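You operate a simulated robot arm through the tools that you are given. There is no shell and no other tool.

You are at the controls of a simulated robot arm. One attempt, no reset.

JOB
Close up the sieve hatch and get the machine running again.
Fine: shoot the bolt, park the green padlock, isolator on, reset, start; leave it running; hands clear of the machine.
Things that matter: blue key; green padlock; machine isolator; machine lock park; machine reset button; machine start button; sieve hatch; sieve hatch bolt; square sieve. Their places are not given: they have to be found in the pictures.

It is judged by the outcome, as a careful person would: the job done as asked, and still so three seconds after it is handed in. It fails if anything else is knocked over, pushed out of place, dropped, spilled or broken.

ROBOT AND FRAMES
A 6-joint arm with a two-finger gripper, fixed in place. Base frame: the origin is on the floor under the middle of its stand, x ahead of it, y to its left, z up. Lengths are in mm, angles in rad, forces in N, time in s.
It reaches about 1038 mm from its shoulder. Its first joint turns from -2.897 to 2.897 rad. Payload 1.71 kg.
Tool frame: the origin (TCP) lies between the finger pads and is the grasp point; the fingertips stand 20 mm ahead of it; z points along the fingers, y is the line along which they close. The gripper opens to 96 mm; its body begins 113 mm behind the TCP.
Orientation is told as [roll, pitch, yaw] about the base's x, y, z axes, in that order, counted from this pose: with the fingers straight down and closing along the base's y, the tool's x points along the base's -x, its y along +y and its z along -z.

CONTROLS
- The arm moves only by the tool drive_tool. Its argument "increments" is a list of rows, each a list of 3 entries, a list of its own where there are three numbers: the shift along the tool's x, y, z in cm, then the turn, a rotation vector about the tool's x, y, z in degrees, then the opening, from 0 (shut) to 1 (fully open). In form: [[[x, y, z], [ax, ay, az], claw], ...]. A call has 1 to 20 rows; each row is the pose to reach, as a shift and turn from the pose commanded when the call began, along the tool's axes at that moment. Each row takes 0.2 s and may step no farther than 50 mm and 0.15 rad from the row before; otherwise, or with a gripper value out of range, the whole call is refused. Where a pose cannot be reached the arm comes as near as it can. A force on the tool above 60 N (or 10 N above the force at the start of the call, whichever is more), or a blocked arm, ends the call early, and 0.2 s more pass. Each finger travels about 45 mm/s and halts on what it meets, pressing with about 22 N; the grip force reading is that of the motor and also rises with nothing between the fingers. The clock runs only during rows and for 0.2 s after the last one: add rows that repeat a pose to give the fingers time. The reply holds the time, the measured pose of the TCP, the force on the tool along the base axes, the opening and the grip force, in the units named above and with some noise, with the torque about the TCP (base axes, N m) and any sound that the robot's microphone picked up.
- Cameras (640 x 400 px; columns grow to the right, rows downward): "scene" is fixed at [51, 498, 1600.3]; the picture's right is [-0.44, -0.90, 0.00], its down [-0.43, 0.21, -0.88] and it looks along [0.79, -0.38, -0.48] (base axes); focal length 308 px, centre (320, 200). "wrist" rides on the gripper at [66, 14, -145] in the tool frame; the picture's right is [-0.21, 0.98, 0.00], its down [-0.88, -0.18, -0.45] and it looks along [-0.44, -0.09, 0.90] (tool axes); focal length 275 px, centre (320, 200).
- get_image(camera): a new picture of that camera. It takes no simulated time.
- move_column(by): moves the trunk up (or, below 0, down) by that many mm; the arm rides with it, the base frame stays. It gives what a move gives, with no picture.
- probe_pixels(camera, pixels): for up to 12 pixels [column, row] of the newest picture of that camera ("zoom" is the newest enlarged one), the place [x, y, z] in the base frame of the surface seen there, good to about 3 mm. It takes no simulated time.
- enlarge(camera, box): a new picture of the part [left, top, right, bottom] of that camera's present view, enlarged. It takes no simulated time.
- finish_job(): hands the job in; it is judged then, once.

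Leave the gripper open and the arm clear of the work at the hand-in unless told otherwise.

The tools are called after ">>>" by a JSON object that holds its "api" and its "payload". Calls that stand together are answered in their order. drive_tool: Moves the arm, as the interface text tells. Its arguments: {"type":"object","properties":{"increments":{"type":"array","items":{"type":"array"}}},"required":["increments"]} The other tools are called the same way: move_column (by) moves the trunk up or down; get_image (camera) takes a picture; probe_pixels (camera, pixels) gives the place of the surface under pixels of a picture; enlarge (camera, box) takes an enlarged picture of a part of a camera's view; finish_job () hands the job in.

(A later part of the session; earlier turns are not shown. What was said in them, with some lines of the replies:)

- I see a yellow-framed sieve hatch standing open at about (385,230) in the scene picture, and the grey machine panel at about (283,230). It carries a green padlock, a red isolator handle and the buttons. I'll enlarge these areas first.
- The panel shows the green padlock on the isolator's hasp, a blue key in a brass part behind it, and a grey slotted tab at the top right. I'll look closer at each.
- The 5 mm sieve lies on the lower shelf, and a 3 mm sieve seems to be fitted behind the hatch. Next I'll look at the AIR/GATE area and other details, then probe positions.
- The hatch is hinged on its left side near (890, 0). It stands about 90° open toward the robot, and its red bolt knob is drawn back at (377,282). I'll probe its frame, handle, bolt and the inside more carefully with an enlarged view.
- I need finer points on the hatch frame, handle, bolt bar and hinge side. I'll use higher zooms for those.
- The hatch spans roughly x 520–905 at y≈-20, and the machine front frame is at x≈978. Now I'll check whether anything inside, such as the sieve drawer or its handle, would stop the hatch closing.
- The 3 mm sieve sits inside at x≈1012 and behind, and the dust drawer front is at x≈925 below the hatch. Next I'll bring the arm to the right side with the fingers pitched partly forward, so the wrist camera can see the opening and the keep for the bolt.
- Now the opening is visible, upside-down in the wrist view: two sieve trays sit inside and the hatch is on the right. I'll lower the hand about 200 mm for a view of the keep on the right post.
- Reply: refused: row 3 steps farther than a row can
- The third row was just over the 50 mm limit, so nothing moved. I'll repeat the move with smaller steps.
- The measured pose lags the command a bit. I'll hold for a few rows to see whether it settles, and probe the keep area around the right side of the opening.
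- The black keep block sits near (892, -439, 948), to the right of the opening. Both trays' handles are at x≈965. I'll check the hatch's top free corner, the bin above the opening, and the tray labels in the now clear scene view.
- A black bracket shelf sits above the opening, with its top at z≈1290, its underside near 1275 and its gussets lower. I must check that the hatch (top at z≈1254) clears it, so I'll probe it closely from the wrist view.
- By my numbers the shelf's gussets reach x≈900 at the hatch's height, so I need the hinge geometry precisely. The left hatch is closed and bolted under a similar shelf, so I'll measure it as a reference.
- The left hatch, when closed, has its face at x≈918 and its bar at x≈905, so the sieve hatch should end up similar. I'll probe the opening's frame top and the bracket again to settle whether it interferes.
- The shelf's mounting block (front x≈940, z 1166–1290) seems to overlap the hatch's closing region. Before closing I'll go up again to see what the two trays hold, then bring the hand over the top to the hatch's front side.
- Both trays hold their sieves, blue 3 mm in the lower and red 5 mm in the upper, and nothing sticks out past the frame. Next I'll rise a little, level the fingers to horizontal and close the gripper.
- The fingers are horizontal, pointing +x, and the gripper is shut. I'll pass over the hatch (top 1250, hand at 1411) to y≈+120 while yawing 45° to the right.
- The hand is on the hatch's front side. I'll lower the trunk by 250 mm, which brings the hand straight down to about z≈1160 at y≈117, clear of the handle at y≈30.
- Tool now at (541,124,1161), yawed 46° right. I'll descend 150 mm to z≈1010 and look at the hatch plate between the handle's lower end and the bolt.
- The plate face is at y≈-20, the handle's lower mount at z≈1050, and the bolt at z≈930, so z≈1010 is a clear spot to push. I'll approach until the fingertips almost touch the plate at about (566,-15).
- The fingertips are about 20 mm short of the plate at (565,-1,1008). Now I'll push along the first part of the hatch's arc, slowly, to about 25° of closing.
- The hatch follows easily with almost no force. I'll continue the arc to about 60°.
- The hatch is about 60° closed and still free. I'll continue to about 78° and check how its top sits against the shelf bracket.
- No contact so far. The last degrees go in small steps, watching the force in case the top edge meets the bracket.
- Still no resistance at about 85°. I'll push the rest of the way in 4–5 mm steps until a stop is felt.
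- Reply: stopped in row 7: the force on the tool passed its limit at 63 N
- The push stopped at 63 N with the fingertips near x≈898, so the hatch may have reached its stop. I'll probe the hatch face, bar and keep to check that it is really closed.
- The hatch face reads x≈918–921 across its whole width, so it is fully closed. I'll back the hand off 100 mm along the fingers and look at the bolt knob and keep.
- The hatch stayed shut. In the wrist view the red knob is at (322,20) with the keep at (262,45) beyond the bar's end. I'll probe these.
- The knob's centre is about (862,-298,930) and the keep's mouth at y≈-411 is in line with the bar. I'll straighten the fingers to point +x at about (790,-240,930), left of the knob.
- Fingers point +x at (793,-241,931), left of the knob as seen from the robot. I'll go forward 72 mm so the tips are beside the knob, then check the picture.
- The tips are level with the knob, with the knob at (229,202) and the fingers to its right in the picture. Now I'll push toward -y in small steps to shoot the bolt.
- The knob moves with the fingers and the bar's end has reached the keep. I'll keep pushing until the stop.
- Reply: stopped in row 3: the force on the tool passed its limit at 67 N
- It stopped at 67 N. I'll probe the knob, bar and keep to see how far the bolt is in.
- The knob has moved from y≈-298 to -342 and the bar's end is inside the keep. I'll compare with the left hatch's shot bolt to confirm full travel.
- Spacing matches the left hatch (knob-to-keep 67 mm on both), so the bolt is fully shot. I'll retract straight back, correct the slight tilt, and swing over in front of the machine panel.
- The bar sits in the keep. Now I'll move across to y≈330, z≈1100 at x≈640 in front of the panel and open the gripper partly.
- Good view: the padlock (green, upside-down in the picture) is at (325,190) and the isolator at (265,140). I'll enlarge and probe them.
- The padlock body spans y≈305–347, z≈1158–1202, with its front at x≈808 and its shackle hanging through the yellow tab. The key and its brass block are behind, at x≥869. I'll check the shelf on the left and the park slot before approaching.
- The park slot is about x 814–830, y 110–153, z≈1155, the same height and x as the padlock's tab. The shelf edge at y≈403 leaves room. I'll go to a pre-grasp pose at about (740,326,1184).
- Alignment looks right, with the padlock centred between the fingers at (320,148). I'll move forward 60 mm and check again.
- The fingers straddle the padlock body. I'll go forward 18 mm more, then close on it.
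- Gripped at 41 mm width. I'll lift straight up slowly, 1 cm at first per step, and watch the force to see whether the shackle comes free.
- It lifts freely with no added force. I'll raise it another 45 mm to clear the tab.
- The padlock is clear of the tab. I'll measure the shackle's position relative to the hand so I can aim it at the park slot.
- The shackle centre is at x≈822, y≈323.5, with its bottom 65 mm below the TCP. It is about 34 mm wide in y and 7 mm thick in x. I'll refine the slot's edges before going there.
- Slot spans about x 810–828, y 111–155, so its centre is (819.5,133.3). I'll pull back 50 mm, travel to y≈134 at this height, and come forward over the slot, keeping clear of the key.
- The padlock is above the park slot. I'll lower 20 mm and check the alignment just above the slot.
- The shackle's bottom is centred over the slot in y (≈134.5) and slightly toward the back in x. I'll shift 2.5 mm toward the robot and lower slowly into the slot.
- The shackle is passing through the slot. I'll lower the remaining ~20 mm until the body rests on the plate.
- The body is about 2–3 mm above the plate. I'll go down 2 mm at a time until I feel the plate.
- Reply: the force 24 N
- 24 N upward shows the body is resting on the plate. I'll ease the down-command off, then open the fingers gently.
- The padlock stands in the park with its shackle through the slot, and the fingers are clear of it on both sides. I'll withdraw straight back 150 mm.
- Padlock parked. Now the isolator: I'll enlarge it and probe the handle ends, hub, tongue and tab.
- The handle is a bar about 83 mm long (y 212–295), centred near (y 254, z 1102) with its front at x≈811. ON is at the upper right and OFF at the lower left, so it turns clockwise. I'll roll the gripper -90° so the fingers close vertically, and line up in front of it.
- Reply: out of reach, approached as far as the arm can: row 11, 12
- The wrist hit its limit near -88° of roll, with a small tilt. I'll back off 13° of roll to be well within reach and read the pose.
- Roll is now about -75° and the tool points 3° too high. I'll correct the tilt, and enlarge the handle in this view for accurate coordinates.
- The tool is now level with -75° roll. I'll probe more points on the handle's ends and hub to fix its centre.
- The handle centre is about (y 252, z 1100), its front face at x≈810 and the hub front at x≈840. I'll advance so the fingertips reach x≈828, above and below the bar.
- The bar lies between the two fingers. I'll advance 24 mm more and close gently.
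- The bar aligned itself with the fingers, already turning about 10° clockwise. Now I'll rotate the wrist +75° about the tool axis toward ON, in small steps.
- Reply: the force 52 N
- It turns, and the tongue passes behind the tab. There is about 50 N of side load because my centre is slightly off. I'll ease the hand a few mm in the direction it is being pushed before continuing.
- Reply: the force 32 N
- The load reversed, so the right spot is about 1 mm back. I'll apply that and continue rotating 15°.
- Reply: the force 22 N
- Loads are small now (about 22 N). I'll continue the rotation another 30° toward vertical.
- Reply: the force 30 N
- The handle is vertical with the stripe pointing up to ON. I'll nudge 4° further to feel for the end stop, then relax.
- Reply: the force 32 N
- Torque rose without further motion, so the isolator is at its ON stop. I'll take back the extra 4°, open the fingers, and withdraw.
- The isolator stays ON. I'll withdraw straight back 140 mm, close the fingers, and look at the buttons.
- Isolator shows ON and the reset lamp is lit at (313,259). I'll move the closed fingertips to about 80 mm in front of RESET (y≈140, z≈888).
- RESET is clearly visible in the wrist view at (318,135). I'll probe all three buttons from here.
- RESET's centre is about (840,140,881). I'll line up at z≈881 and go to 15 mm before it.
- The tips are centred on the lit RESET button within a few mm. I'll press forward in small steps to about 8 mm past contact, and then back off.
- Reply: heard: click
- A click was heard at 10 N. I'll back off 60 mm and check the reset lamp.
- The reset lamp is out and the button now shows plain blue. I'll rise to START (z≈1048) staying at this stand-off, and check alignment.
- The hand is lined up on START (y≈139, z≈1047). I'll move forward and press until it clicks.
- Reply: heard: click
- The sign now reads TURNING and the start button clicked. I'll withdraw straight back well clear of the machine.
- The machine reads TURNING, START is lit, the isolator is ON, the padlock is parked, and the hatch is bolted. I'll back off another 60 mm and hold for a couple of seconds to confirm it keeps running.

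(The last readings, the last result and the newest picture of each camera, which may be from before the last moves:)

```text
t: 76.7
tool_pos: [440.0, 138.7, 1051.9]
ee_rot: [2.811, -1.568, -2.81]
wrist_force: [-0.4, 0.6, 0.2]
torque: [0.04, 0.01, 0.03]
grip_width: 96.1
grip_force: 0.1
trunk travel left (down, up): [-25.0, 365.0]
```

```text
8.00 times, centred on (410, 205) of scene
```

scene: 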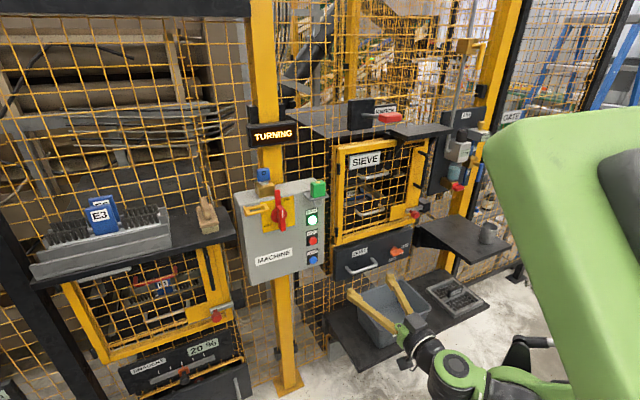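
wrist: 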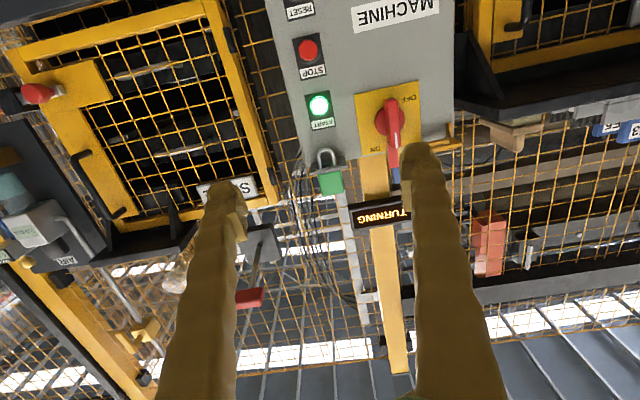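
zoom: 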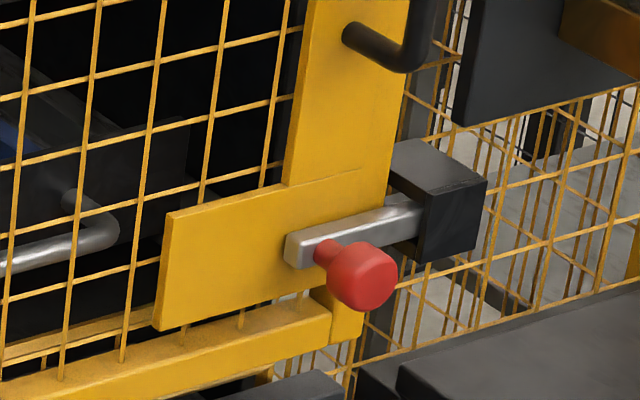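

The checks all hold:
- The sign still reads TURNING and START is lit.
- The isolator is ON and the green padlock is parked.
- The blue key has not moved.
- The sieve hatch is shut with its bolt in the keep.
- The gripper is open and well clear of the machine.

I'm handing the job in now.

>>> {"api": "finish_job", "payload": {}}

```text
The job is handed in.
```

The sieve hatch is closed and bolted, and the machine is running again. When I handed it in, the sign read TURNING and the START button was lit.

- **Hatch:** I swung it shut and pushed the bolt fully into its keep, to the same depth as the bolt on the hatch to the left.
- **Padlock:** The green padlock is off the isolator and hanging in its park slot on the panel.
- **Isolator, reset and start:** The isolator is turned to ON. RESET clicked and its lamp went out. START then clicked and the machine started.
- **Clearance:** The gripper is open and about 360 mm back from the panel.

I left the blue key, the loose 5 mm sieve and the sieves inside the machine alone.

A fixed shelf above the hatch looks in the pictures as if it overlaps the closed hatch's top edge. I felt no resistance until the very end, when the push stopped at 63 N. After that the hatch measured flush across its whole width, so I took that as the hatch reaching its stop.
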